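You operate a simulated robot arm through the tools that you are given. There is no shell and no other tool. Be economical: measure what you need, move in short steps, check, and stop when the job is done.

The job below is to be done with a simulated robot arm. You get a single attempt, and the scene is never put back.

TASK
Put one of the white tissues from the bench two top on the trolley end of the store counter. Then set the blue lever to 1. Then close the window bench back right door. Then put one of the grey framed plates from the corner bench top on the bench two top. Then press the green button three times. Then take the tall yellow box and leave it on the bench three top. Then fetch the purple frame and set it on the orange ringed lens. Then fetch the clamp case and set it on the top tray of the trolley. Then take the grey cloth and put it on the grey tile. Do these in the order given. Set down upright: tall yellow box, clamp case. The blue lever goes to its stop.

The check looks at the end state, three seconds after you hand in, the way a careful person would. Anything else that was tipped, shoved, dropped, spilled or broken makes it a failure. Flat cloth is picked up by pressing the open fingertips on it (5 to 10 N) and closing them slowly along it; thin cloth reads only 2 to 8 mm in the jaws.

THE ROBOT
A 7-joint arm with a fingered hand on a trunk, on a base that drives. Base frame: it is fixed to the floor where the robot stands at the start and does not move with it; the origin is under the middle of the robot, x ahead of it, y to its left, z up; the surface under the hand at the start is at about z = 80. Readings come in cm, degrees, newtons and seconds.
With the tool pointing down near the work surface it reaches from about 40 to 74 cm from the robot's upright axis, wherever it stands. Its first joint turns from -166.0 to 166.0 degrees. Places, roughly: bench three top [80, -290, 80]; bench two top [80, 20, 80]; blue lever [50, 50, 90]; clamp case [350, -75, 100]; green button [370, -350, 90]; grey cloth (7x5x2 cm) [-10, 490, 80]; grey framed plate (5x5x2 cm) [-260, -210, 80]; grey tile (8x8x2 cm) [50, 290, 80]; orange ringed lens (6x6x2 cm) [360, 90, 80]; purple frame (6x2x7 cm) [370, -90, 90]; tall yellow box [375, -525, 125]; top tray of the trolley [370, 90, 80]; trolley end of the store counter [370, -50, 80]; white tissue (7x5x2 cm) [50, 0, 80]; window bench back right door [-340, -50, 40]. Payload 3.4 kg.
The TCP is the grasp point between the finger pads, 2.5 cm short of the fingertips. In the tool frame z runs along the fingers and y along their closing line. The gripper opens to 8.8 cm. The gripper's body begins 2.9 cm behind the TCP. The gripper is a hand of 3 fingers: y runs from the thumb to the fingers, the wrist lies at [-1.3, -10.6, -17.4] in the tool frame, and closing takes about 1.5 s.
Orientation is told as [roll, pitch, yaw] about the base's x, y, z axes, in that order, counted from this pose: with the fingers straight down and the wrist toward the robot, the tool's x, y and z point along [0, 1, 0], [1, 0, 0] and [0, 0, -1] of the base frame.

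THE INTERFACE
- The arm moves only by the tool arm_command. Its argument "commands" is a list of rows, each a list of 7 numbers: the shift along the base's x, y, z in cm, then the turn, a rotation vector about the base's x, y, z in degrees, then the closure, from 0 (fully open) to 1 (shut). In form: [[x, y, z, ax, ay, az, gripper], ...]. A call has 1 to 20 rows; each row shifts and turns the commanded pose from where the row before left it. Each row takes 0.2 s and may step no farther than 5 cm and 8.6 degrees from the row before; otherwise, or with a gripper value out of range, the whole call is refused. A pose out of reach is approached as far as the arm can. The call stops where the force on the tool passes 40 N (or 10 N more than at its start, if that is more) or the arm is blocked; 0.2 s more then pass. The fingers move at their own pace (about 7.2 cm/s each) and stop on an object; they squeeze with about 32 N. The grip force told is the motor's: it shows also when the fingers shut on nothing. Time passes only in rows, and 0.2 s behind the last, so rows that do not move let the fingers close. The reply holds the time, the measured pose of the TCP, the force on the tool along the base axes, the opening and the grip force, in the units named above and with some noise, with the torque about the TCP (base axes, N m) and any sound that the robot's microphone picked up.
- Cameras (640 x 400 px; columns grow to the right, rows downward): "scene" is now at [2.34, 18.37, 149.08]; the picture's right is [0.28, -0.96, 0.00], its down [-0.60, -0.17, -0.78] and it looks along [0.75, 0.22, -0.62] (base axes); focal length 268 px, centre (320, 200). "wrist" rides on the gripper at [5.8, -8.5, -9.9] in the tool frame; the picture's right is [-0.67, 0.35, -0.66], its down [-0.69, -0.63, 0.37] and it looks along [-0.29, 0.69, 0.66] (tool axes); focal length 261 px, centre (320, 200). There is no depth. A picture from a camera that has moved, and an enlarged one, comes with that camera's place and axes in the base frame and with its lens.
- grab_frame(camera): a new picture of that camera. It takes no simulated time.
- lift_body(by): slides the trunk up (or, below 0, down) by that many cm; the arm and the scene camera ride with it, the base frame stays. It gives what a move gives, with no picture.
- drive_base(legs): drives the robot by 1 to 6 legs, each [ahead, left, turn to the left] in cm, cm and degrees, along the robot's own axes; the way and the turn of a leg run together, so that a leg with both is an arc; at most 150 cm and 180 degrees a leg. The arm and the cameras ride along, it lands a little off, and it stops where it bumps. It gives what a move gives.
- grasp_type(shape): the hand has 3 fingers and takes this shape, open, in about a second: jaw (thumb against the fingers, like two jaws); tri (thumb and two fingers); tip (a fingertip pinch); poke (one finger out to press); point (the index stretched); flat (the hand flat); cup (the hand cupped); fist (a fist). The gripper value then closes the fingers along that shape, each until it touches; the sizes above hold for jaw. It gives what a move gives, with no picture.
- pan_tilt(pan, tilt): turns the head with the scene camera to pan (to the left, within 155 degrees either way) and tilt (down, from -29 to 69), counted from straight ahead of the robot. It gives what a move gives.
- zoom(camera, box): a new picture of the part [left, top, right, bottom] of that camera's present view, enlarged. It takes no simulated time.
- finish_job(): hands the job in; it is judged then, once.

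Go step by step. Nothing tells you exact positions but the pictures and the camera data: compare them with the known pose of the tool, close in by small moves and look again before you grip or let go. The budget is 217 turns and 218 pictures, counting those below and the enlarged ones. Unless the task says otherwise, let go and move clear before handing in, and close with one line.

The tools are called after "Emit:" by a JSON object that holds its "api" and its "payload". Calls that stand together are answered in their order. arm_command: Moves the arm, as the interface text tells. Its arguments: {"type":"object","properties":{"commands":{"type":"array","items":{"type":"array","items":{"type":"number"}}}},"required":["commands"]} The other tools are called the same way: lift_body (by) slides the trunk up or down; grasp_type (shape) gives the hand a shape; drive_base (legs) drives the base; pan_tilt (pan, tilt) turns the head that bears the scene camera; grab_frame (camera) takes a picture; zoom (camera, box) takes an enlarged picture of a part of a camera's view; finish_job () hands the job in.

At the start:

```text
clock: 0.0
position: [36.28, 29.13, 119.34]
ee_rot: [0.0, 0.0, 0.0]
contact_force: [-0.1, 0.0, 0.3]
torque: [-0.01, 0.0, -0.01]
finger_gap: 8.79
gripper_force: 0.1
shape: jaw
trunk travel left (down, up): [-50.0, 9.0]
robot x, y, heading: [-0.24, 0.31, -0.0]
head pan, tilt: [16.3, 38.3]
```

scene: 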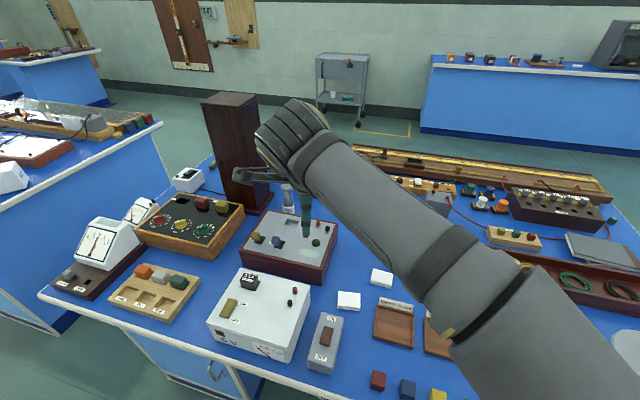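
wrist: 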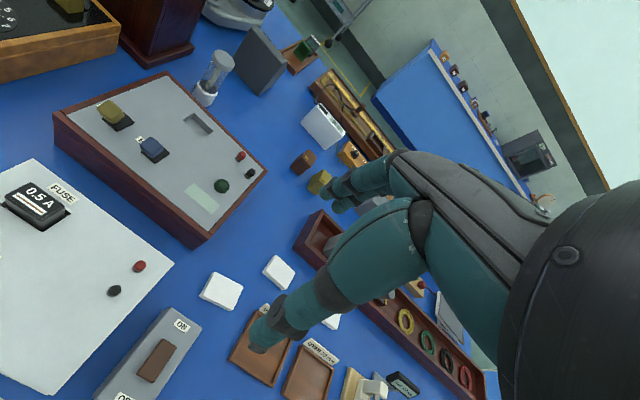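

The white tissues lie on the bench in front of me and the blue lever sits on the grey-topped panel. I'll look closer at both first.

Emit:
{"api": "zoom", "payload": {"camera": "scene", "box": [220, 180, 420, 340]}}

Emit:
{"api": "zoom", "payload": {"camera": "wrist", "box": [40, 60, 300, 240]}}

Emit:
{"api": "zoom", "payload": {"camera": "wrist", "box": [160, 220, 420, 400]}}

```text
2.50 times, centred on (320, 260) of scene
camera zoom: at [2.34, 18.37, 149.08], right [0.28, -0.96, 0.0], down [-0.6, -0.17, -0.78], along [0.75, 0.22, -0.62], focal length 670 px, centre (320, 50)
```

zoom: 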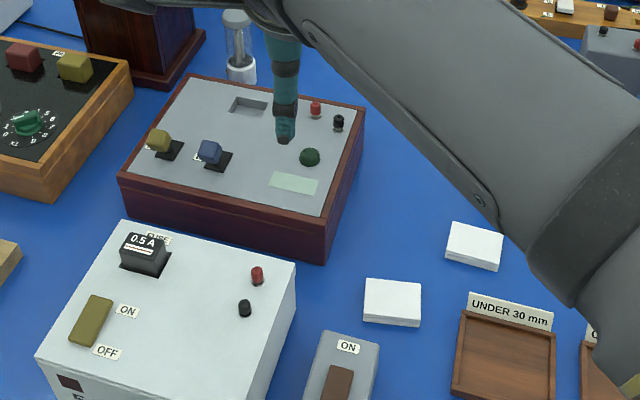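

```text
2.22 times, centred on (170, 150) of wrist
camera zoom: at [27.73, 34.83, 129.3], right [0.35, -0.67, 0.66], down [-0.63, -0.69, -0.37], along [0.69, -0.29, -0.66], focal length 579 px, centre (653, 311)
```

zoom: 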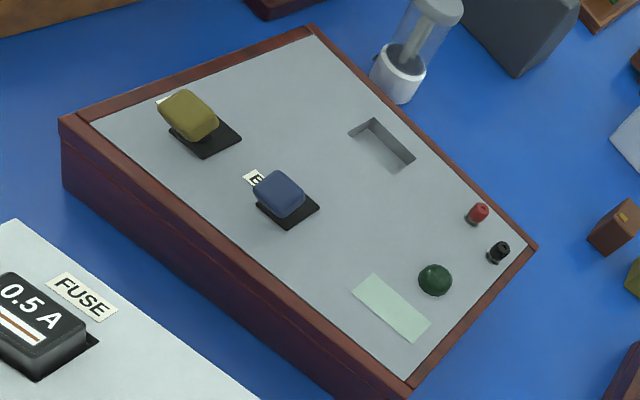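

```text
2.22 times, centred on (290, 310) of wrist
camera zoom: at [27.73, 34.83, 129.3], right [0.35, -0.67, 0.66], down [-0.63, -0.69, -0.37], along [0.69, -0.29, -0.66], focal length 579 px, centre (387, -44)
```

zoom: 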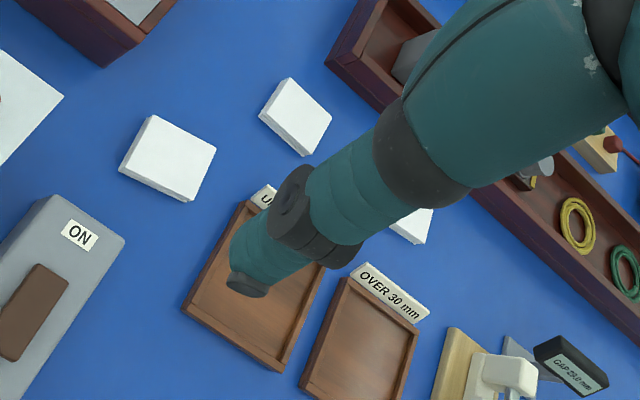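

I'll take the tissue at about (54, 14.5), which has the most free space around it. I'll hover over it and look.

Emit:
{"api": "arm_command", "payload": {"commands": [[3.5, -2.9, -2, 0, 0, 0, 0.3], [3.5, -2.9, -3, 0, 0, 0, 0.3], [3.5, -2.9, -3.4, 0, 0, 0, 0.3], [3.5, -2.9, -3.4, 0, 0, 0, 0.3], [3.4, -3, -3.4, 0, 0, 0, 0.3], [0, 0, -4.5, 0, 0, 0, 0.3], [0, 0, -4.5, 0, 0, 0, 0.3], [0, 0, -2, 0, 0, 0, 0.3], [0, 0, 0, 0, 0, 0, 0.3]]}}

Emit:
{"api": "grab_frame", "payload": {"camera": "wrist"}}

Emit:
{"api": "grab_frame", "payload": {"camera": "scene"}}

```text
refused: row 2 steps farther than a row can; nothing moved
```

```text
212 pictures are left
camera wrist: at [27.73, 34.83, 129.3], right [0.35, -0.67, 0.66], down [-0.63, -0.69, -0.37], along [0.69, -0.29, -0.66], focal length 261 px, centre (320, 200)
```

wrist: 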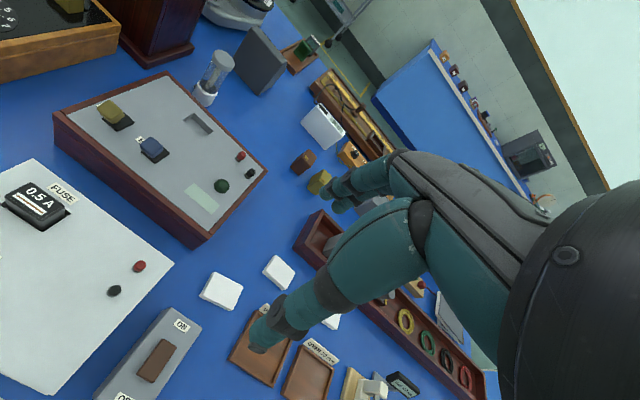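

```text
211 pictures are left
camera scene: at [2.34, 18.37, 149.08], right [0.28, -0.96, 0.0], down [-0.6, -0.17, -0.78], along [0.75, 0.22, -0.62], focal length 268 px, centre (320, 200)
```

scene: 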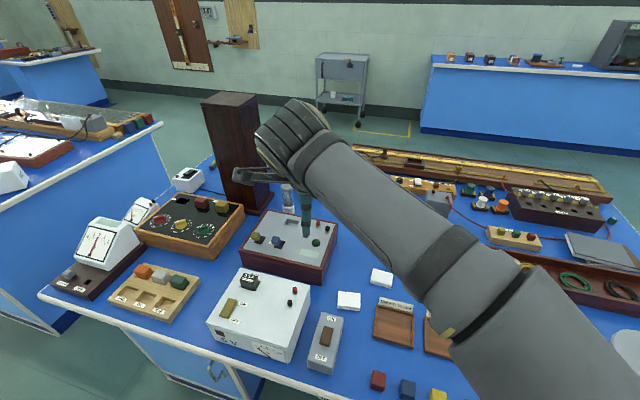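

Each step may be 5 cm at most in total, so I'll redo the approach with smaller rows. The wrist view also puts the tissue at about (53, 14.4).

Emit:
{"api": "arm_command", "payload": {"commands": [[3, -3, -2, 0, 0, 0, 0.5], [3, -3, -2, 0, 0, 0, 0.5], [3, -3, -2, 0, 0, 0, 0.5], [3, -3, -2, 0, 0, 0, 0.5], [3, -2.7, -2, 0, 0, 0, 0.5], [1.7, 0, -4.4, 0, 0, 0, 0.5], [0, 0, -4.5, 0, 0, 0, 0.5], [0, 0, -4.5, 0, 0, 0, 0.5], [0, 0, -3.9, 0, 0, 0, 0.5], [0, 0, 0, 0, 0, 0, 0.5]]}}

Emit:
{"api": "grab_frame", "payload": {"camera": "wrist"}}

Emit:
{"api": "grab_frame", "payload": {"camera": "scene"}}

```text
clock: 2.2
position: [53.08, 14.27, 91.84]
ee_rot: [0.0, 0.0, 0.0]
contact_force: [-0.7, 0.0, 0.0]
torque: [-0.03, 0.0, -0.02]
finger_gap: 4.44
gripper_force: 0.1
shape: jaw
trunk travel left (down, up): [-50.0, 9.0]
robot x, y, heading: [-0.05, 0.15, -0.2]
head pan, tilt: [16.3, 38.3]
```

```text
210 pictures are left
camera wrist: at [44.52, 20.0, 101.77], right [0.35, -0.67, 0.66], down [-0.63, -0.69, -0.37], along [0.69, -0.29, -0.66], focal length 261 px, centre (320, 200)
```

wrist: 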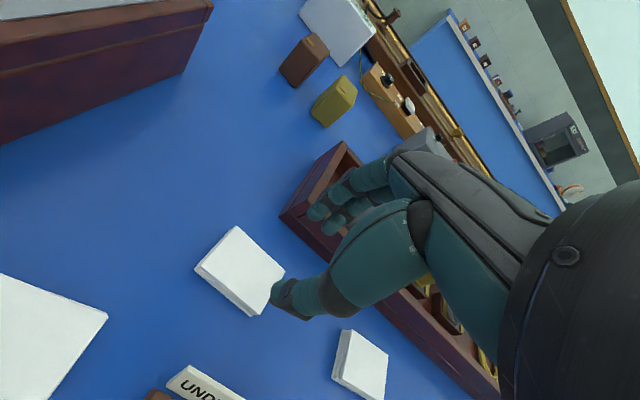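

```text
209 pictures are left
camera scene: at [2.35, 18.37, 149.08], right [0.28, -0.96, 0.0], down [-0.6, -0.17, -0.78], along [0.75, 0.22, -0.62], focal length 268 px, centre (320, 200)
```

scene: 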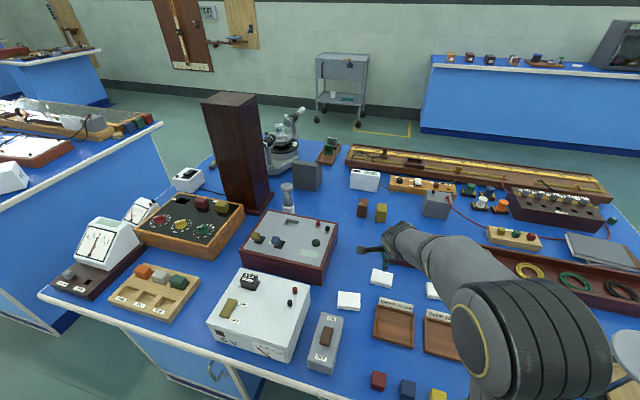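

The hand is centred over the tissue. I'll press down gently.

Emit:
{"api": "arm_command", "payload": {"commands": [[0, 0, -3, 0, 0, 0, 0.5], [0, 0, -2.5, 0, 0, 0, 0.5], [0, 0, -0.5, 0, 0, 0, 0.5], [0, 0, -0.5, 0, 0, 0, 0.5], [0, 0, 0, 0, 0, 0, 0.5]]}}

```text
clock: 3.4
position: [53.1, 14.33, 85.42]
ee_rot: [0.0, 0.0, 0.0]
contact_force: [-0.3, 0.5, -0.3]
torque: [-0.04, 0.02, 0.02]
finger_gap: 4.43
gripper_force: 0.1
shape: jaw
trunk travel left (down, up): [-50.0, 9.0]
robot x, y, heading: [-0.34, -0.4, -0.4]
head pan, tilt: [16.3, 38.3]
```

Emit:
{"api": "arm_command", "payload": {"commands": [[0, 0, -0.5, 0, 0, 0, 0.5], [0, 0, -0.3, 0, 0, 0, 0.5], [0, 0, -0.3, 0, 0, 0, 0.5], [0, 0, 0, 0, 0, 0, 0.5]]}}

Emit:
{"api": "grab_frame", "payload": {"camera": "wrist"}}

```text
clock: 4.4
position: [53.04, 14.44, 84.49]
ee_rot: [0.0, -0.1, 0.0]
contact_force: [1.2, 0.7, 0.1]
torque: [0.02, 0.0, 0.01]
finger_gap: 4.44
gripper_force: 0.1
shape: jaw
trunk travel left (down, up): [-50.0, 9.0]
robot x, y, heading: [0.1, 0.09, 0.1]
head pan, tilt: [16.3, 38.3]
```

```text
208 pictures are left
camera wrist: at [44.42, 20.11, 94.37], right [0.35, -0.67, 0.66], down [-0.63, -0.69, -0.37], along [0.69, -0.29, -0.66], focal length 261 px, centre (320, 200)
```

wrist: 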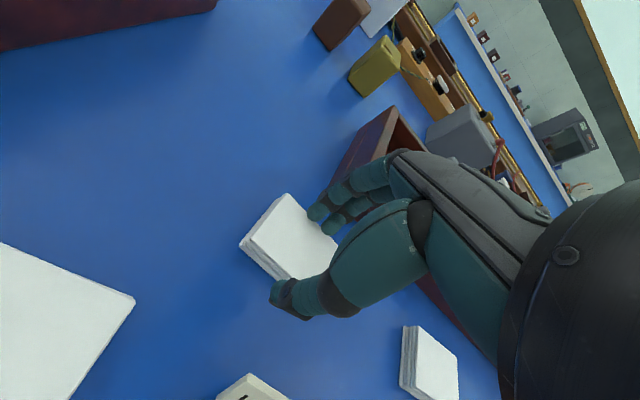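

Emit:
{"api": "arm_command", "payload": {"commands": [[0.3, 0, -0.3, 0, 0, 0, 0.6], [0, 0, -0.2, 0, 0, 0, 0.6], [0, 0, -0.2, 0, 0, 0, 0.6], [0, 0, 0, 0, 0, 0, 0.6]]}}

```text
clock: 5.4
position: [53.44, 14.48, 83.95]
ee_rot: [0.3, -0.5, 0.0]
contact_force: [1.6, -1.2, 25.8]
torque: [0.09, -0.67, -0.01]
finger_gap: 3.58
gripper_force: 0.0
shape: jaw
trunk travel left (down, up): [-50.0, 9.0]
robot x, y, heading: [0.21, 0.21, -0.1]
head pan, tilt: [16.3, 38.3]
```

Contact is too hard, so I'll ease up a little to reach 5–10 N.

Emit:
{"api": "arm_command", "payload": {"commands": [[0, 0, 0.25, 0, 0, 0, 0.6], [0, 0, 0, 0, 0, 0, 0.6]]}}

```text
clock: 6.0
position: [53.32, 14.42, 84.04]
ee_rot: [0.1, -0.1, 0.0]
contact_force: [2.9, 0.7, 18.2]
torque: [0.08, -0.52, 0.0]
finger_gap: 3.67
gripper_force: 0.1
shape: jaw
trunk travel left (down, up): [-50.0, 9.0]
robot x, y, heading: [-0.05, 0.2, -0.1]
head pan, tilt: [16.3, 38.3]
```

Emit:
{"api": "arm_command", "payload": {"commands": [[0, 0, 0.2, 0, 0, 0, 0.6], [0, 0, 0, 0, 0, 0, 0.6]]}}

```text
clock: 6.6
position: [53.37, 14.41, 84.15]
ee_rot: [-0.1, 0.1, 0.0]
contact_force: [1.0, 0.1, 5.9]
torque: [0.04, -0.14, 0.02]
finger_gap: 3.6
gripper_force: 0.2
shape: jaw
trunk travel left (down, up): [-50.0, 9.0]
robot x, y, heading: [0.01, -0.01, 0.1]
head pan, tilt: [16.3, 38.3]
```

Now at 6 N. I'll close slowly.

Emit:
{"api": "arm_command", "payload": {"commands": [[0, 0, -0.05, 0, 0, 0, 0.63], [0, 0, 0, 0, 0, 0, 0.66], [0, 0, 0, 0, 0, 0, 0.69], [0, 0, 0, 0, 0, 0, 0.72], [0, 0, 0, 0, 0, 0, 0.75]]}}

Emit:
{"api": "grab_frame", "payload": {"camera": "wrist"}}

```text
clock: 7.8
position: [53.4, 14.33, 84.24]
ee_rot: [-0.1, -0.1, 0.0]
contact_force: [3.7, -0.7, 9.2]
torque: [0.08, -0.32, -0.07]
finger_gap: 2.35
gripper_force: 0.1
shape: jaw
trunk travel left (down, up): [-50.0, 9.0]
robot x, y, heading: [0.03, 0.14, 0.2]
head pan, tilt: [16.3, 38.3]
```

```text
207 pictures are left
camera wrist: at [44.79, 20.11, 94.16], right [0.35, -0.67, 0.66], down [-0.63, -0.69, -0.37], along [0.7, -0.28, -0.66], focal length 261 px, centre (320, 200)
```

wrist: 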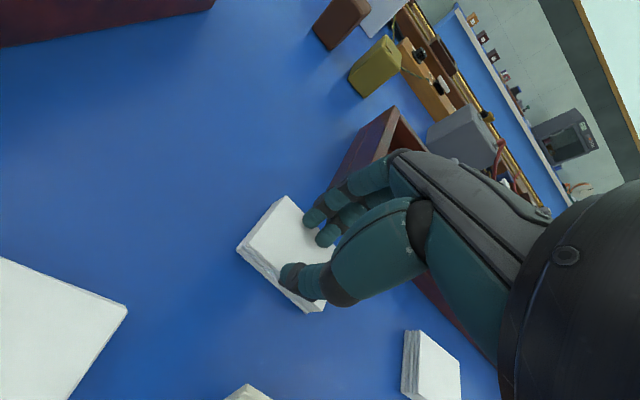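

Force is still about 9 N and the fingers are pulling the cloth together. I'll continue closing.

Emit:
{"api": "arm_command", "payload": {"commands": [[0, 0, 0, 0, 0, 0, 0.79], [0, 0, 0, 0, 0, 0, 0.82], [0, 0, 0, 0, 0, 0, 0.85], [0, 0, 0, 0, 0, 0, 0.88], [0, 0, 0, 0, 0, 0, 0.91], [0, 0, 0, 0, 0, 0, 0.94], [0, 0, 0, 0, 0, 0, 0.97], [0, 0, 0, 0, 0, 0, 1], [0, 0, 0, 0, 0, 0, 1], [0, 0, 0, 0, 0, 0, 1]]}}

Emit:
{"api": "grab_frame", "payload": {"camera": "wrist"}}

```text
clock: 10.0
position: [53.3, 14.45, 84.07]
ee_rot: [-0.1, 0.1, 0.0]
contact_force: [0.1, 0.3, -0.2]
torque: [0.02, 0.01, 0.01]
finger_gap: 0.0
gripper_force: 32.1
shape: jaw
trunk travel left (down, up): [-50.0, 9.0]
robot x, y, heading: [-0.3, -0.01, -0.2]
head pan, tilt: [16.3, 38.3]
```

```text
206 pictures are left
camera wrist: at [44.73, 20.13, 93.99], right [0.35, -0.67, 0.66], down [-0.63, -0.69, -0.36], along [0.69, -0.29, -0.66], focal length 261 px, centre (320, 200)
```

wrist: 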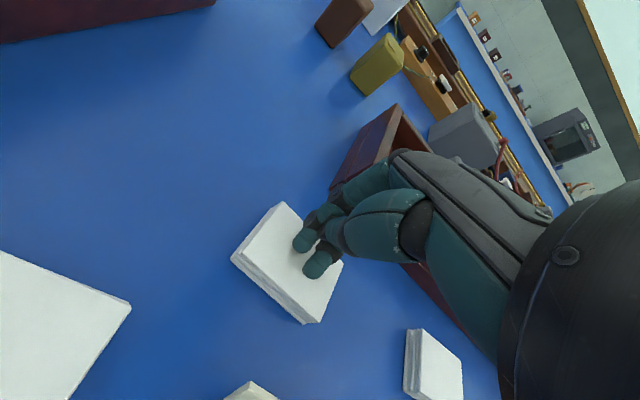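

The fingers shut on nothing because the press was lost as they closed. I'll reopen, press again, and hold the force while closing.

Emit:
{"api": "arm_command", "payload": {"commands": [[0, 0, 1, 0, 0, 0, 1], [0, 0, 0, 0, 0, 0, 0.6], [0, 0, 0, 0, 0, 0, 0.6], [-0.5, 0, 0, 0, 0, 0, 0.6], [0, 0, -0.8, 0, 0, 0, 0.6], [0, 0, -0.2, 0, 0, 0, 0.6], [0, 0, 0, 0, 0, 0, 0.6]]}}

```text
clock: 11.6
position: [52.96, 14.27, 84.18]
ee_rot: [0.0, 0.0, 0.0]
contact_force: [0.1, 0.6, 2.6]
torque: [0.02, -0.05, 0.02]
finger_gap: 3.5
gripper_force: 0.1
shape: jaw
trunk travel left (down, up): [-50.0, 9.0]
robot x, y, heading: [0.44, -0.11, 0.2]
head pan, tilt: [16.3, 38.3]
```

Emit:
{"api": "arm_command", "payload": {"commands": [[0, 0, -0.1, 0, 0, 0, 0.6], [0, 0, 0, 0, 0, 0, 0.62], [0, 0, 0, 0, 0, 0, 0.64], [0, 0, 0, 0, 0, 0, 0.66], [0, 0, 0, 0, 0, 0, 0.68], [0, 0, 0, 0, 0, 0, 0.7]]}}

```text
clock: 13.0
position: [52.84, 14.43, 84.14]
ee_rot: [0.0, -0.1, -0.1]
contact_force: [4.0, 1.2, 17.2]
torque: [0.15, -0.54, -0.02]
finger_gap: 2.87
gripper_force: 0.1
shape: jaw
trunk travel left (down, up): [-50.0, 9.0]
robot x, y, heading: [-0.33, -0.27, -0.1]
head pan, tilt: [16.3, 38.3]
```

Emit:
{"api": "arm_command", "payload": {"commands": [[0, 0, 0.1, 0, 0, 0, 0.7], [0, 0, 0, 0, 0, 0, 0.72], [0, 0, 0, 0, 0, 0, 0.74], [0, 0, 0, 0, 0, 0, 0.76], [0, 0, 0, 0, 0, 0, 0.78], [0, 0, 0, 0, 0, 0, 0.8]]}}

```text
clock: 14.4
position: [52.85, 14.33, 84.16]
ee_rot: [0.0, 0.0, 0.0]
contact_force: [0.1, -0.7, 6.8]
torque: [0.01, -0.02, 0.0]
finger_gap: 1.82
gripper_force: 0.0
shape: jaw
trunk travel left (down, up): [-50.0, 9.0]
robot x, y, heading: [-0.06, -0.07, -0.1]
head pan, tilt: [16.3, 38.3]
```

Emit:
{"api": "arm_command", "payload": {"commands": [[0, 0, 0, 0, 0, 0, 0.82], [0, 0, 0, 0, 0, 0, 0.84], [0, 0, 0, 0, 0, 0, 0.86], [0, 0, 0, 0, 0, 0, 0.88]]}}

```text
clock: 15.4
position: [52.89, 14.38, 84.17]
ee_rot: [-0.1, 0.0, 0.0]
contact_force: [-0.2, 0.0, 2.4]
torque: [0.03, 0.04, 0.0]
finger_gap: 1.09
gripper_force: 0.0
shape: jaw
trunk travel left (down, up): [-50.0, 9.0]
robot x, y, heading: [-0.06, 0.26, 0.0]
head pan, tilt: [16.3, 38.3]
```

Emit:
{"api": "arm_command", "payload": {"commands": [[0, 0, -0.1, 0, 0, 0, 0.89], [0, 0, -0.03, 0, 0, 0, 0.91], [0, 0, -0.03, 0, 0, 0, 0.93], [0, 0, 0, 0, 0, 0, 0.95]]}}

Emit:
{"api": "grab_frame", "payload": {"camera": "wrist"}}

```text
clock: 16.4
position: [52.82, 14.4, 84.13]
ee_rot: [0.0, 0.0, 0.0]
contact_force: [0.1, -1.6, 11.5]
torque: [0.01, 0.03, 0.01]
finger_gap: 0.48
gripper_force: 0.0
shape: jaw
trunk travel left (down, up): [-50.0, 9.0]
robot x, y, heading: [0.32, 0.16, 0.1]
head pan, tilt: [16.3, 38.3]
```

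```text
205 pictures are left
camera wrist: at [44.18, 20.1, 94.02], right [0.35, -0.67, 0.66], down [-0.63, -0.69, -0.37], along [0.7, -0.28, -0.66], focal length 261 px, centre (320, 200)
```

wrist: 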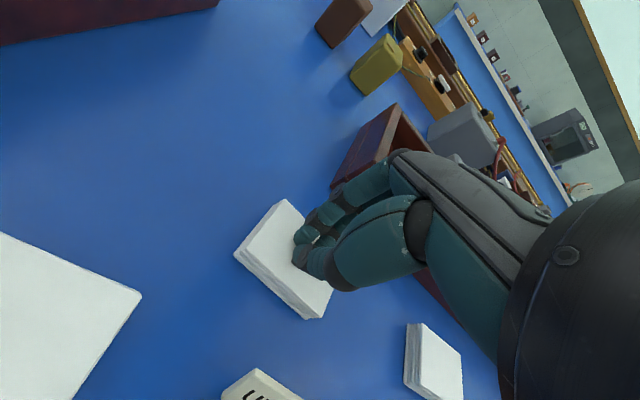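

Emit:
{"api": "arm_command", "payload": {"commands": [[0, 0, 0.03, 0, 0, 0, 0.97], [0, 0, 0, 0, 0, 0, 0.99], [0, 0, 0, 0, 0, 0, 1], [0, 0, 0, 0, 0, 0, 1]]}}

```text
clock: 17.4
position: [52.68, 14.33, 83.99]
ee_rot: [0.1, 0.1, 0.0]
contact_force: [0.6, -0.9, 0.8]
torque: [0.0, -0.01, 0.02]
finger_gap: 0.14
gripper_force: 31.3
shape: jaw
trunk travel left (down, up): [-50.0, 9.0]
robot x, y, heading: [0.04, -0.16, -0.1]
head pan, tilt: [16.3, 38.3]
```

The gap reads 1.4 mm, so I may have an edge. I'll lift a little and look.

Emit:
{"api": "arm_command", "payload": {"commands": [[0, 0, 1, 0, 0, 0, 1], [0, 0, 2, 0, 0, 0, 1], [0, 0, 2, 0, 0, 0, 1], [0, 0, 0, 0, 0, 0, 1]]}}

Emit:
{"api": "grab_frame", "payload": {"camera": "wrist"}}

```text
clock: 18.4
position: [52.8, 14.24, 88.97]
ee_rot: [-0.1, 0.0, 0.0]
contact_force: [0.1, 0.0, -0.1]
torque: [-0.03, 0.0, -0.02]
finger_gap: 0.09
gripper_force: 32.5
shape: jaw
trunk travel left (down, up): [-50.0, 9.0]
robot x, y, heading: [0.1, -0.37, -0.1]
head pan, tilt: [16.3, 38.3]
```

```text
204 pictures are left
camera wrist: at [44.11, 19.99, 98.96], right [0.35, -0.67, 0.66], down [-0.63, -0.69, -0.37], along [0.69, -0.29, -0.66], focal length 261 px, centre (320, 200)
```

wrist: 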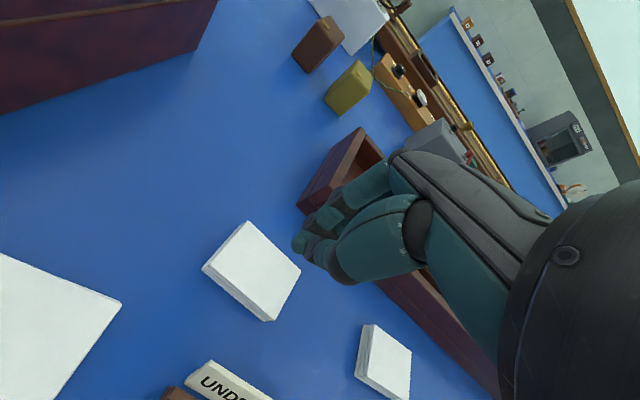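

Nothing held. I'll repeat with a force-following profile, since the tips rise as the hand shuts.

Emit:
{"api": "arm_command", "payload": {"commands": [[0, 0, 0, 0, 0, 0, 0.65], [0, 0, -2, 0, 0, 0, 0.65], [0, 0, -2, 0, 0, 0, 0.65], [0, 0, -0.57, 0, 0, 0, 0.65], [0, 0, -0.25, 0, 0, 0, 0.65], [0, 0, 0, 0, 0, 0, 0.65]]}}

```text
clock: 19.8
position: [52.84, 14.38, 84.18]
ee_rot: [0.0, 0.0, 0.0]
contact_force: [0.2, 0.2, 1.2]
torque: [0.01, 0.01, 0.0]
finger_gap: 3.06
gripper_force: 0.0
shape: jaw
trunk travel left (down, up): [-50.0, 9.0]
robot x, y, heading: [-0.19, 0.01, -0.0]
head pan, tilt: [16.3, 38.3]
```

Emit:
{"api": "arm_command", "payload": {"commands": [[0, 0, -0.08, 0, 0, 0, 0.65], [0, 0, 0, 0, 0, 0, 0.67], [0, 0, 0, 0, 0, 0, 0.69]]}}

```text
clock: 20.6
position: [52.75, 14.42, 84.16]
ee_rot: [-0.1, 0.0, 0.0]
contact_force: [1.6, 0.9, 5.0]
torque: [0.07, -0.13, 0.03]
finger_gap: 2.8
gripper_force: 0.2
shape: jaw
trunk travel left (down, up): [-50.0, 9.0]
robot x, y, heading: [0.23, 0.3, 0.1]
head pan, tilt: [16.3, 38.3]
```

Emit:
{"api": "arm_command", "payload": {"commands": [[0, 0, -0.04, 0, 0, 0, 0.7], [0, 0, -0.01, 0, 0, 0, 0.72], [0, 0, -0.01, 0, 0, 0, 0.74], [0, 0, 0, 0, 0, 0, 0.76], [0, 0, 0, 0, 0, 0, 0.78]]}}

```text
clock: 21.8
position: [52.79, 14.31, 84.11]
ee_rot: [0.0, -0.1, 0.0]
contact_force: [1.1, 0.7, 8.0]
torque: [0.01, -0.04, 0.01]
finger_gap: 1.95
gripper_force: 0.1
shape: jaw
trunk travel left (down, up): [-50.0, 9.0]
robot x, y, heading: [0.19, 0.38, 0.3]
head pan, tilt: [16.3, 38.3]
```

Emit:
{"api": "arm_command", "payload": {"commands": [[0, 0, -0.01, 0, 0, 0, 0.8], [0, 0, -0.02, 0, 0, 0, 0.82], [0, 0, -0.02, 0, 0, 0, 0.84], [0, 0, -0.02, 0, 0, 0, 0.86], [0, 0, -0.02, 0, 0, 0, 0.88]]}}

```text
clock: 23.0
position: [52.66, 14.39, 83.85]
ee_rot: [-0.1, 0.0, -0.1]
contact_force: [1.0, 0.1, 3.2]
torque: [0.01, -0.02, 0.02]
finger_gap: 0.49
gripper_force: 32.0
shape: jaw
trunk travel left (down, up): [-50.0, 9.0]
robot x, y, heading: [-0.35, -0.12, 0.2]
head pan, tilt: [16.3, 38.3]
```

Now the grip force is 32 N with a 4.9 mm gap, so cloth is held. I'll lift.

Emit:
{"api": "arm_command", "payload": {"commands": [[0, 0, 0, 0, 0, 0, 1], [0, 0, 0, 0, 0, 0, 1], [0, 0, 1, 0, 0, 0, 1], [0, 0, 3, 0, 0, 0, 1], [0, 0, 4, 0, 0, 0, 1], [0, 0, 4, 0, 0, 0, 1], [0, 0, 0, 0, 0, 0, 1]]}}

Emit:
{"api": "grab_frame", "payload": {"camera": "wrist"}}

```text
clock: 24.6
position: [52.83, 14.53, 96.26]
ee_rot: [-0.1, 0.1, 0.1]
contact_force: [0.3, -0.7, 0.3]
torque: [0.04, 0.04, 0.03]
finger_gap: 0.43
gripper_force: 31.6
shape: jaw
trunk travel left (down, up): [-50.0, 9.0]
robot x, y, heading: [-0.15, -0.22, 0.1]
head pan, tilt: [16.3, 38.3]
```

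```text
203 pictures are left
camera wrist: at [44.23, 20.27, 106.09], right [0.35, -0.67, 0.66], down [-0.63, -0.69, -0.37], along [0.69, -0.29, -0.66], focal length 261 px, centre (320, 200)
```

wrist: 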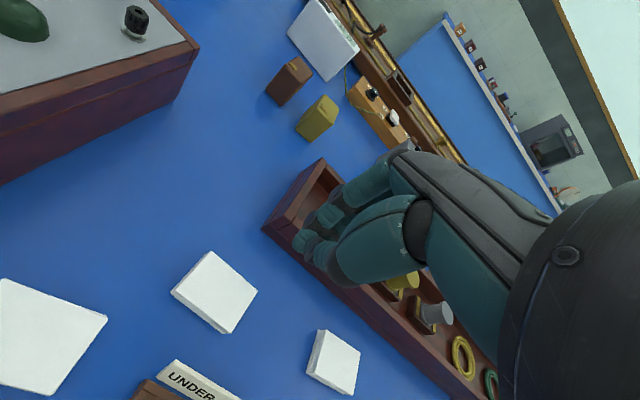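

Emit:
{"api": "zoom", "payload": {"camera": "wrist", "box": [160, 160, 400, 360]}}

Emit:
{"api": "zoom", "payload": {"camera": "scene", "box": [320, 200, 480, 320]}}

```text
2.00 times, centred on (280, 260) of wrist
camera zoom: at [44.23, 20.27, 106.09], right [0.35, -0.67, 0.66], down [-0.63, -0.69, -0.37], along [0.69, -0.29, -0.66], focal length 521 px, centre (400, 80)
```

zoom: 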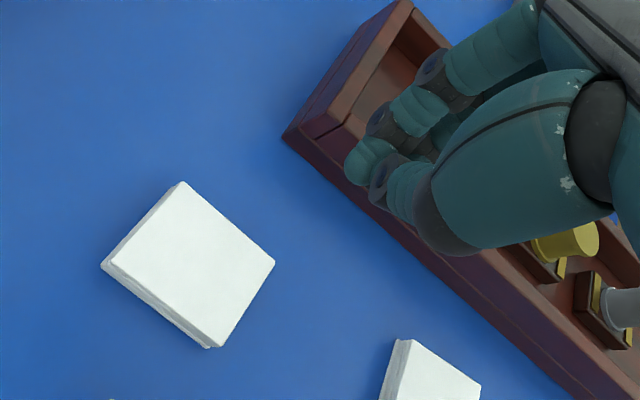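

```text
3.33 times, centred on (400, 260) of scene
camera zoom: at [2.34, 18.37, 149.08], right [0.28, -0.96, 0.0], down [-0.6, -0.17, -0.78], along [0.75, 0.22, -0.62], focal length 893 px, centre (53, 0)
```

zoom: 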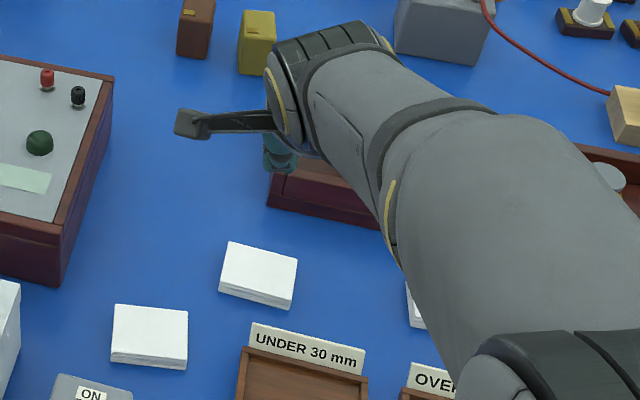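

Emit:
{"api": "arm_command", "payload": {"commands": [[-1, 0, 4, 0, 0, 8, 1], [-1, 0, 4, 0, 0, 8, 1], [-1, 0, 4, 0, 0, 8, 1], [-1, 0, 4, 0, 0, 8, 1], [0, 0, 4, 0, 0, 8, 1], [0, 0, 4, 0, 0, 8, 1], [0, 0, 0, 0, 0, 0, 1]]}}

Emit:
{"api": "grab_frame", "payload": {"camera": "scene"}}

Emit:
{"api": "grab_frame", "payload": {"camera": "wrist"}}

```text
clock: 26.2
position: [48.76, 14.48, 120.1]
ee_rot: [0.0, 0.1, 48.0]
contact_force: [-0.2, -0.4, 0.5]
torque: [-0.01, -0.01, -0.03]
finger_gap: 0.49
gripper_force: 31.8
shape: jaw
trunk travel left (down, up): [-50.0, 9.0]
robot x, y, heading: [-0.18, -0.13, 0.3]
head pan, tilt: [16.3, 38.3]
```

```text
200 pictures are left
camera scene: at [2.34, 18.37, 149.08], right [0.28, -0.96, 0.0], down [-0.6, -0.17, -0.78], along [0.75, 0.22, -0.62], focal length 268 px, centre (320, 200)
```

scene: 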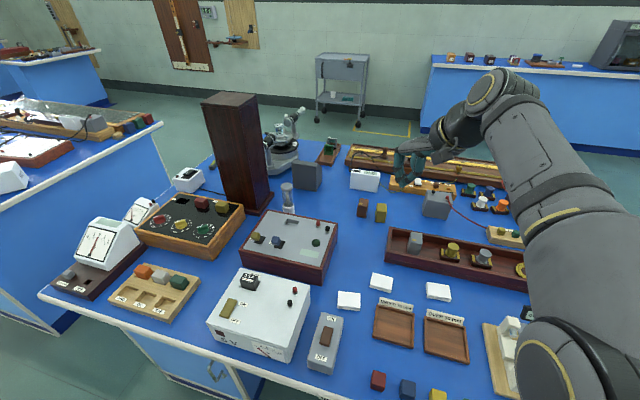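

```text
199 pictures are left
camera wrist: at [38.72, 11.87, 130.09], right [0.73, -0.19, 0.66], down [0.09, -0.93, -0.37], along [0.68, 0.33, -0.66], focal length 261 px, centre (320, 200)
```

wrist: 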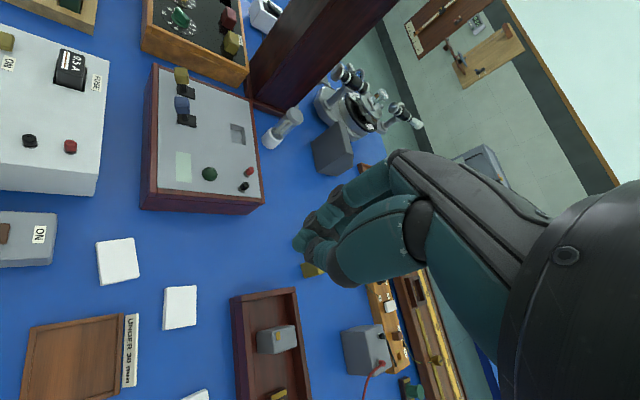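

Emit:
{"api": "zoom", "payload": {"camera": "wrist", "box": [270, 160, 390, 300]}}

Emit:
{"api": "zoom", "payload": {"camera": "scene", "box": [370, 110, 490, 200]}}

```text
2.86 times, centred on (330, 230) of wrist
camera zoom: at [38.72, 11.87, 130.09], right [0.73, -0.19, 0.66], down [0.09, -0.93, -0.37], along [0.68, 0.33, -0.66], focal length 745 px, centre (291, 114)
```

zoom: 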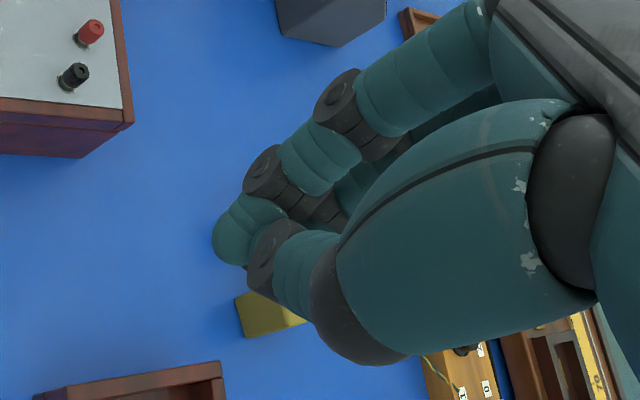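

```text
4.44 times, centred on (430, 155) of scene
camera zoom: at [2.34, 18.37, 149.08], right [0.28, -0.96, 0.0], down [-0.6, -0.17, -0.78], along [0.75, 0.22, -0.62], focal length 1190 px, centre (-169, 400)
```

zoom: 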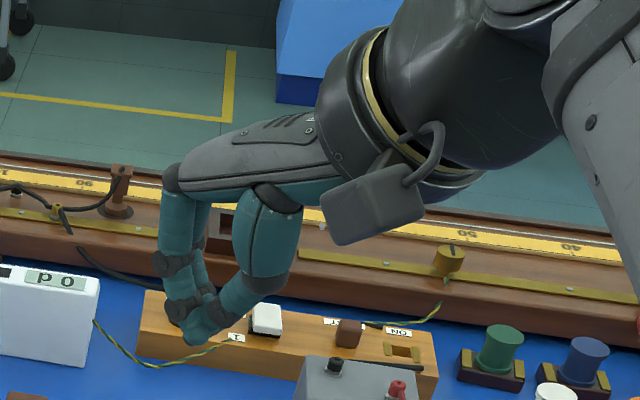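

The hand is empty and all three tissues are still on the bench; this one now sits at about (52, 14.2). I'll try gripping it across its 5 cm side, with the fingertips just above the bench.

Emit:
{"api": "arm_command", "payload": {"commands": [[1, 0, -4, 0, 0, -8, 0], [1, 0, -4, 0, 0, -8, 0], [1, 0, -4, 0, 0, -8, 0], [0.4, 0, -4, 0, 0, -8, 0], [0, 0, -4, 0, 0, -8, 0], [0, 0, -4, 0, 0, -8, 0], [0, -0.2, -4.1, 0, 0, 0, 0], [0, 0, -4, 0, 0, 0, 0], [0, 0, 0, 0, 0, 0, 0]]}}

Emit:
{"api": "grab_frame", "payload": {"camera": "wrist"}}

```text
clock: 28.2
position: [52.37, 14.12, 87.86]
ee_rot: [0.0, 0.0, 0.0]
contact_force: [-0.6, -0.1, 0.1]
torque: [0.0, 0.04, -0.02]
finger_gap: 8.77
gripper_force: 0.2
shape: jaw
trunk travel left (down, up): [-50.0, 9.0]
robot x, y, heading: [-0.04, 0.13, 0.2]
head pan, tilt: [16.3, 38.3]
```

```text
196 pictures are left
camera wrist: at [43.74, 19.81, 97.74], right [0.35, -0.67, 0.66], down [-0.63, -0.69, -0.37], along [0.69, -0.29, -0.66], focal length 261 px, centre (320, 200)
```

wrist: 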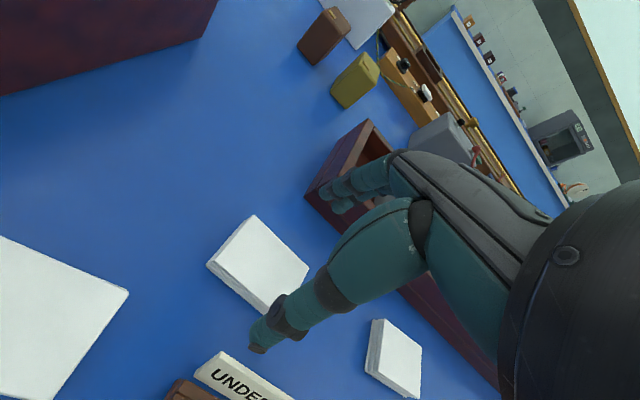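

Emit:
{"api": "arm_command", "payload": {"commands": [[-0.1, 0.2, -2, 0, 0, 0, 0.2], [0, 0, -1.5, 0, 0, 0, 0.2], [0, 0, -0.7, 0, 0, 0, 0.2], [0, 0, -0.5, 0, 0, 0, 0.2], [0, 0, -0.2, 0, 0, 0, 0.2], [0, 0, 0, 0, 0, 0, 0.2]]}}

Emit:
{"api": "grab_frame", "payload": {"camera": "wrist"}}

```text
clock: 29.6
position: [52.12, 14.31, 82.89]
ee_rot: [0.0, 0.1, 0.0]
contact_force: [0.4, 0.0, 0.1]
torque: [0.03, -0.02, -0.01]
finger_gap: 7.08
gripper_force: 0.0
shape: jaw
trunk travel left (down, up): [-50.0, 9.0]
robot x, y, heading: [-0.11, -0.02, 0.0]
head pan, tilt: [16.3, 38.3]
```

```text
195 pictures are left
camera wrist: at [43.55, 20.1, 92.83], right [0.35, -0.67, 0.66], down [-0.63, -0.69, -0.37], along [0.69, -0.29, -0.66], focal length 261 px, centre (320, 200)
```

wrist: 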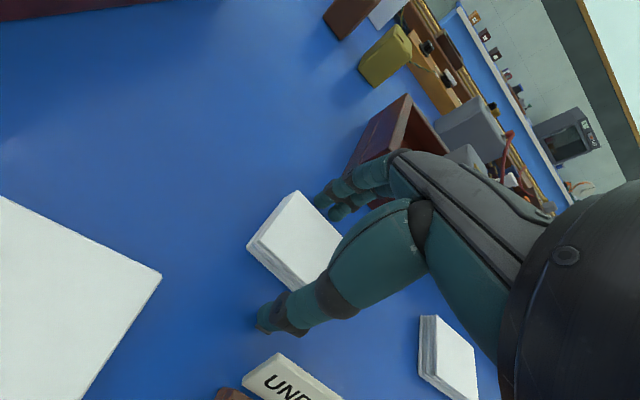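

Straddling it cleanly. I'll close slowly.

Emit:
{"api": "arm_command", "payload": {"commands": [[0, 0, 0, 0, 0, 0, 0.3], [0, 0, 0, 0, 0, 0, 0.4], [0, 0, 0, 0, 0, 0, 0.45], [0, 0, 0, 0, 0, 0, 0.5], [0, 0, 0, 0, 0, 0, 0.55], [0, 0, 0, 0, 0, 0, 0.6], [0, 0, 0, 0, 0, 0, 0.65], [0, 0, 0, 0, 0, 0, 0.65]]}}

Emit:
{"api": "grab_frame", "payload": {"camera": "wrist"}}

```text
clock: 31.4
position: [52.11, 14.53, 82.98]
ee_rot: [0.0, -0.1, 0.0]
contact_force: [-0.3, -0.3, 0.0]
torque: [0.0, 0.0, 0.01]
finger_gap: 3.97
gripper_force: 32.0
shape: jaw
trunk travel left (down, up): [-50.0, 9.0]
robot x, y, heading: [0.5, 0.17, -0.1]
head pan, tilt: [16.3, 38.3]
```

```text
194 pictures are left
camera wrist: at [43.55, 20.1, 92.84], right [0.35, -0.67, 0.66], down [-0.63, -0.69, -0.37], along [0.69, -0.29, -0.66], focal length 261 px, centre (320, 200)
```

wrist: 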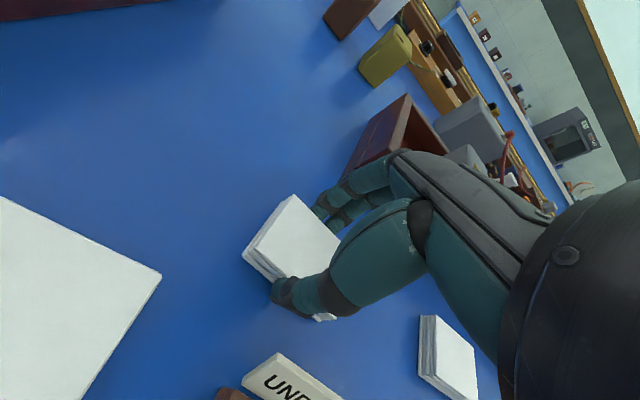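

The sides resist at 4 cm with a 32 N squeeze. I'll lift slowly and check.

Emit:
{"api": "arm_command", "payload": {"commands": [[0, 0, 0, 0, 0, 0, 1], [0, 0, 0, 0, 0, 0, 1], [0, 0, 0.5, 0, 0, 0, 1], [0, 0, 1, 0, 0, 0, 1], [0, 0, 2, 0, 0, 0, 1], [0, 0, 3, 0, 0, 0, 1], [0, 0, 0, 0, 0, 0, 1]]}}

Emit:
{"api": "grab_frame", "payload": {"camera": "wrist"}}

```text
clock: 33.0
position: [52.1, 14.37, 89.51]
ee_rot: [-0.1, 0.0, 0.0]
contact_force: [0.5, -0.7, 0.0]
torque: [0.01, -0.01, -0.01]
finger_gap: 3.94
gripper_force: 31.9
shape: jaw
trunk travel left (down, up): [-50.0, 9.0]
robot x, y, heading: [0.33, 0.26, -0.1]
head pan, tilt: [16.3, 38.3]
```

```text
193 pictures are left
camera wrist: at [43.48, 20.01, 99.42], right [0.35, -0.67, 0.66], down [-0.63, -0.69, -0.37], along [0.69, -0.29, -0.66], focal length 261 px, centre (320, 200)
```

wrist: 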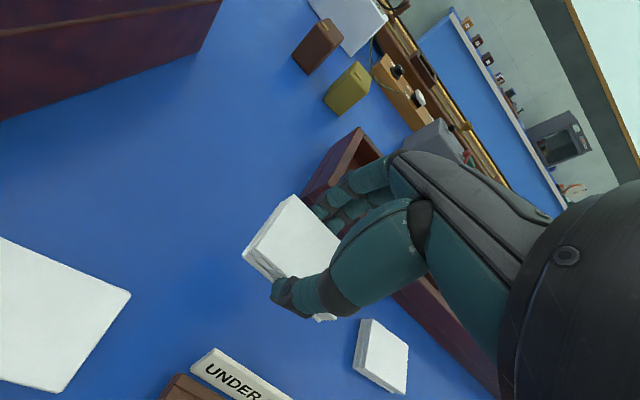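

The tissue is held firmly. I'll raise and tuck the arm, then look around the room to plan the drive.

Emit:
{"api": "arm_command", "payload": {"commands": [[-1, 0, 4, 0, 0, 0, 1], [-1, 0, 4, 0, 0, 0, 1], [-1, 0, 4, 0, 0, 0, 1], [-2, 0, 4, 0, 0, 0, 1], [-2, 0, 4, 0, 0, 0, 1], [-2, 0, 4, 0, 0, 0, 1], [-1, 0, 3, 0, 0, 0, 1], [0, 0, 0, 0, 0, 0, 1]]}}

Emit:
{"api": "pan_tilt", "payload": {"pan": -50, "tilt": 25}}

Emit:
{"api": "grab_frame", "payload": {"camera": "scene"}}

Emit:
{"api": "pan_tilt", "payload": {"pan": 60, "tilt": 25}}

Emit:
{"api": "grab_frame", "payload": {"camera": "scene"}}

Emit:
{"api": "pan_tilt", "payload": {"pan": 140, "tilt": 25}}

Emit:
{"api": "grab_frame", "payload": {"camera": "scene"}}

Emit:
{"api": "pan_tilt", "payload": {"pan": -140, "tilt": 25}}

Emit:
{"api": "grab_frame", "payload": {"camera": "scene"}}

Emit:
{"api": "pan_tilt", "payload": {"pan": 0, "tilt": 20}}

Emit:
{"api": "grab_frame", "payload": {"camera": "scene"}}

```text
clock: 34.8
position: [42.09, 14.52, 116.72]
ee_rot: [0.0, 0.0, 0.0]
contact_force: [0.8, 0.6, -0.3]
torque: [0.0, 0.0, 0.0]
finger_gap: 3.93
gripper_force: 32.0
shape: jaw
trunk travel left (down, up): [-50.0, 9.0]
robot x, y, heading: [-0.23, -0.37, 0.1]
head pan, tilt: [16.3, 38.3]
```

```text
clock: 36.2
position: [42.08, 14.5, 116.59]
ee_rot: [0.0, -0.1, 0.0]
contact_force: [-0.6, 0.3, -0.5]
torque: [0.02, -0.01, -0.04]
finger_gap: 3.95
gripper_force: 32.4
shape: jaw
trunk travel left (down, up): [-50.0, 9.0]
robot x, y, heading: [-0.08, -0.02, -0.3]
head pan, tilt: [-50.0, 25.0]
```

```text
192 pictures are left
camera scene: at [0.0, 8.9, 151.16], right [-0.77, -0.64, 0.0], down [-0.27, 0.32, -0.91], along [0.58, -0.69, -0.42], focal length 268 px, centre (320, 200)
```

scene: 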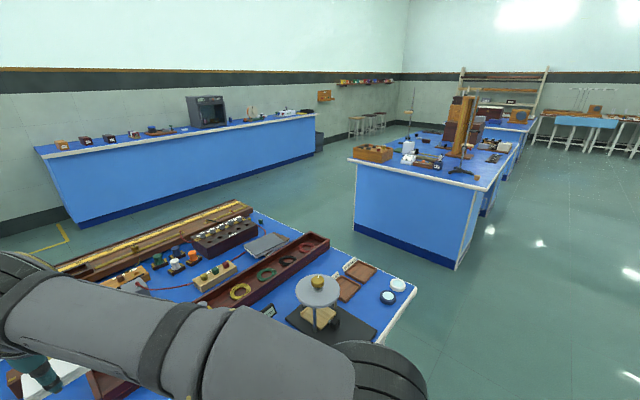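

```text
clock: 38.0
position: [42.1, 14.38, 116.65]
ee_rot: [0.0, 0.0, 0.1]
contact_force: [0.0, 0.5, -0.1]
torque: [-0.02, -0.01, -0.03]
finger_gap: 3.94
gripper_force: 31.8
shape: jaw
trunk travel left (down, up): [-50.0, 9.0]
robot x, y, heading: [0.08, 0.03, -0.0]
head pan, tilt: [60.0, 25.0]
```

```text
191 pictures are left
camera scene: at [-1.31, 23.93, 151.16], right [0.87, -0.5, 0.0], down [-0.21, -0.37, -0.91], along [0.45, 0.78, -0.42], focal length 268 px, centre (320, 200)
```

scene: 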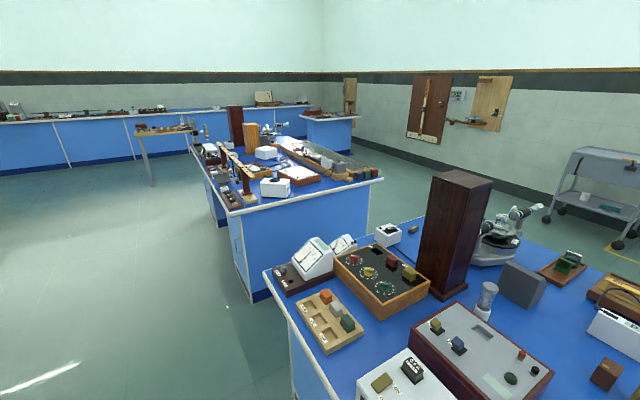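

```text
clock: 39.6
position: [42.03, 14.39, 116.67]
ee_rot: [0.0, 0.1, 0.0]
contact_force: [-0.8, -0.2, 0.0]
torque: [0.03, 0.02, -0.03]
finger_gap: 3.96
gripper_force: 32.0
shape: jaw
trunk travel left (down, up): [-50.0, 9.0]
robot x, y, heading: [-0.24, 0.2, 0.2]
head pan, tilt: [140.0, 25.0]
```

```text
190 pictures are left
camera scene: at [-12.98, 21.88, 151.16], right [0.64, 0.77, 0.0], down [0.32, -0.27, -0.91], along [-0.69, 0.58, -0.42], focal length 268 px, centre (320, 200)
```

scene: 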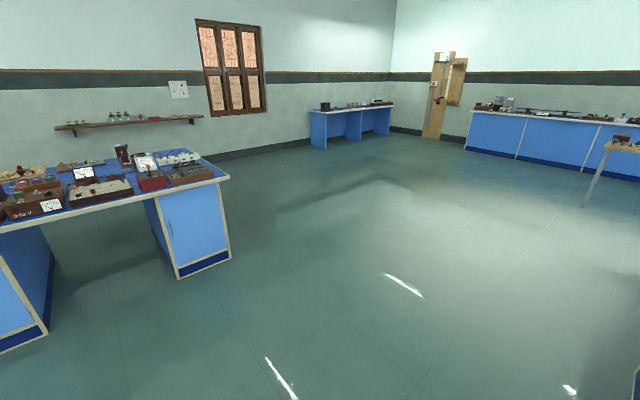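

```text
clock: 43.4
position: [42.04, 14.48, 116.53]
ee_rot: [-0.1, 0.0, 0.0]
contact_force: [0.1, 0.3, -0.4]
torque: [0.01, 0.03, 0.04]
finger_gap: 3.95
gripper_force: 31.9
shape: jaw
trunk travel left (down, up): [-50.0, 9.0]
robot x, y, heading: [0.14, -0.1, 0.0]
head pan, tilt: [-140.0, 25.0]
```

```text
189 pictures are left
camera scene: at [-12.98, 10.03, 151.16], right [-0.64, 0.77, 0.0], down [0.32, 0.27, -0.91], along [-0.69, -0.58, -0.42], focal length 268 px, centre (320, 200)
```

scene: 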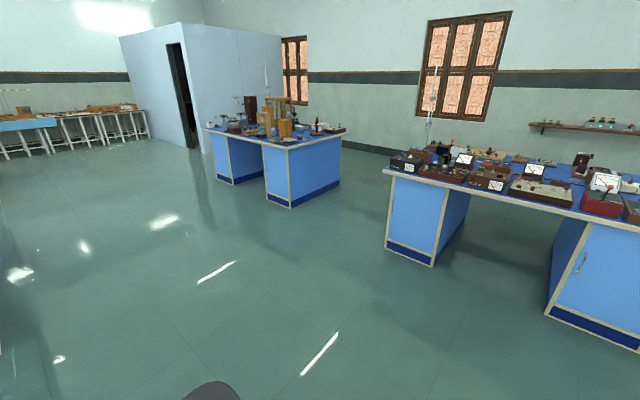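

```text
clock: 45.7
position: [42.05, 14.54, 116.6]
ee_rot: [-0.1, 0.1, 0.0]
contact_force: [0.8, 0.1, -1.0]
torque: [-0.02, 0.0, 0.0]
finger_gap: 3.98
gripper_force: 31.9
shape: jaw
trunk travel left (down, up): [-50.0, 9.0]
robot x, y, heading: [0.1, 0.38, -0.2]
head pan, tilt: [0.0, 20.0]
```

```text
188 pictures are left
camera scene: at [3.39, 15.95, 151.97], right [0.0, -1.0, 0.0], down [-0.34, 0.0, -0.94], along [0.94, 0.0, -0.34], focal length 268 px, centre (320, 200)
```

scene: 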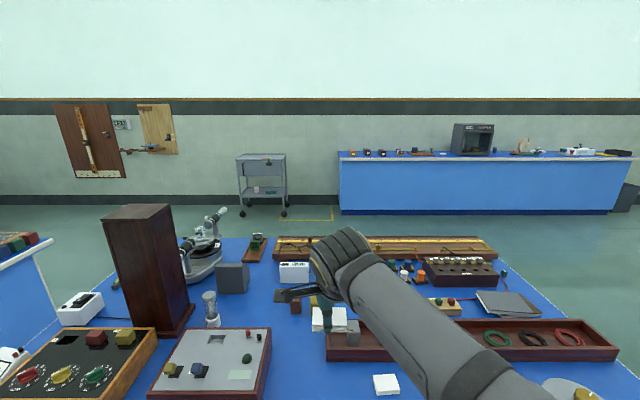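

The map is clear: the aisle between bench two and bench three (y about -72 to -195) leads to the store counter, whose front is at x of about 360. I'll drive there sideways and then ahead with the arm tucked.

Emit:
{"api": "drive_base", "payload": {"legs": [[-20, 0, 0], [0, -130, 0], [150, 0, 0], [140, 0, 0], [0, 70, 0]]}}

Emit:
{"api": "grab_frame", "payload": {"camera": "scene"}}

```text
clock: 70.5
position: [311.28, -33.26, 116.57]
ee_rot: [0.1, 0.0, 2.1]
contact_force: [0.0, -0.4, 0.1]
torque: [0.02, 0.01, 0.01]
finger_gap: 3.96
gripper_force: 31.7
shape: jaw
trunk travel left (down, up): [-50.0, 9.0]
robot x, y, heading: [269.81, -49.17, 2.2]
head pan, tilt: [0.0, 20.0]
```

```text
187 pictures are left
camera scene: at [272.66, -33.16, 151.96], right [0.04, -1.0, 0.0], down [-0.34, -0.01, -0.94], along [0.94, 0.04, -0.34], focal length 268 px, centre (320, 200)
```

scene: 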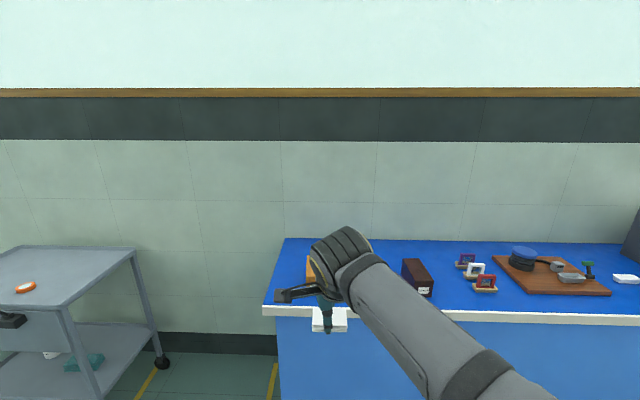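

I'm at the counter; its front edge is at x ≈ 352 and the left end at y ≈ -8. I'll check what's behind the hand with the wrist camera.

Emit:
{"api": "grab_frame", "payload": {"camera": "wrist"}}

```text
186 pictures are left
camera wrist: at [302.55, -27.79, 126.6], right [0.37, -0.66, 0.66], down [-0.6, -0.71, -0.37], along [0.7, -0.26, -0.66], focal length 261 px, centre (320, 200)
```

wrist: 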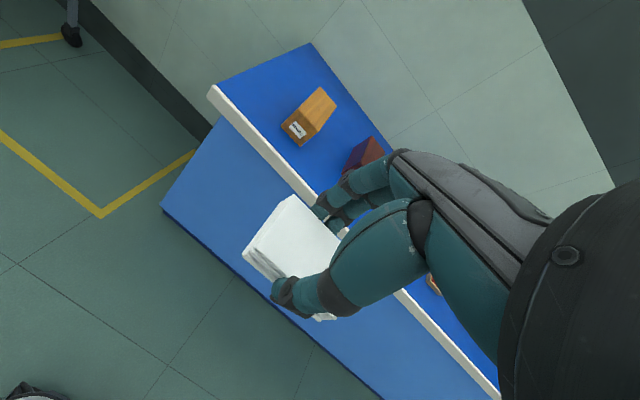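

Emit:
{"api": "drive_base", "payload": {"legs": [[37, -14, -2.2]]}}

Emit:
{"api": "pan_tilt", "payload": {"pan": 0, "tilt": 45}}

Emit:
{"api": "grab_frame", "payload": {"camera": "scene"}}

Emit:
{"api": "grab_frame", "payload": {"camera": "wrist"}}

```text
clock: 73.0
position: [349.76, -47.86, 116.63]
ee_rot: [0.0, 0.0, 0.0]
contact_force: [-0.3, -0.5, 0.0]
torque: [0.02, 0.01, -0.01]
finger_gap: 3.96
gripper_force: 31.9
shape: jaw
trunk travel left (down, up): [-50.0, 9.0]
robot x, y, heading: [307.83, -62.0, 0.1]
head pan, tilt: [0.0, 20.0]
```

```text
clock: 73.8
position: [349.72, -47.83, 116.65]
ee_rot: [0.0, 0.0, 0.0]
contact_force: [0.4, 0.4, 0.2]
torque: [0.03, 0.0, -0.02]
finger_gap: 3.94
gripper_force: 32.4
shape: jaw
trunk travel left (down, up): [-50.0, 9.0]
robot x, y, heading: [307.37, -61.85, 0.1]
head pan, tilt: [0.0, 45.0]
```

```text
185 pictures are left
camera scene: at [309.84, -46.3, 148.11], right [0.0, -1.0, 0.0], down [-0.71, 0.0, -0.71], along [0.71, 0.0, -0.71], focal length 268 px, centre (320, 200)
```

scene: 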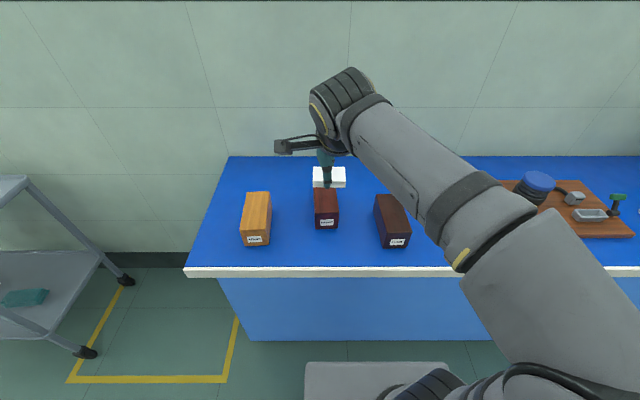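

```text
184 pictures are left
camera wrist: at [341.1, -42.08, 126.6], right [0.35, -0.67, 0.66], down [-0.63, -0.69, -0.37], along [0.69, -0.29, -0.66], focal length 261 px, centre (320, 200)
```

wrist: 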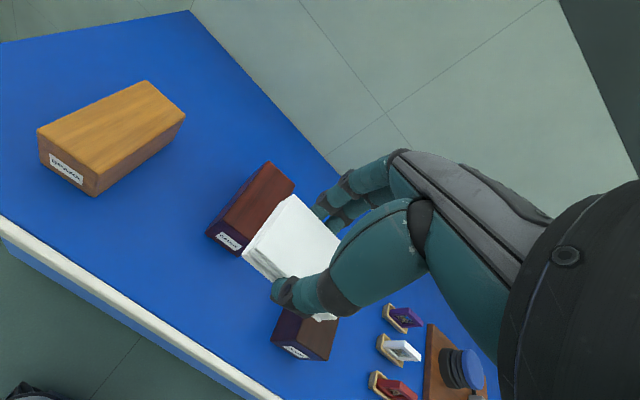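

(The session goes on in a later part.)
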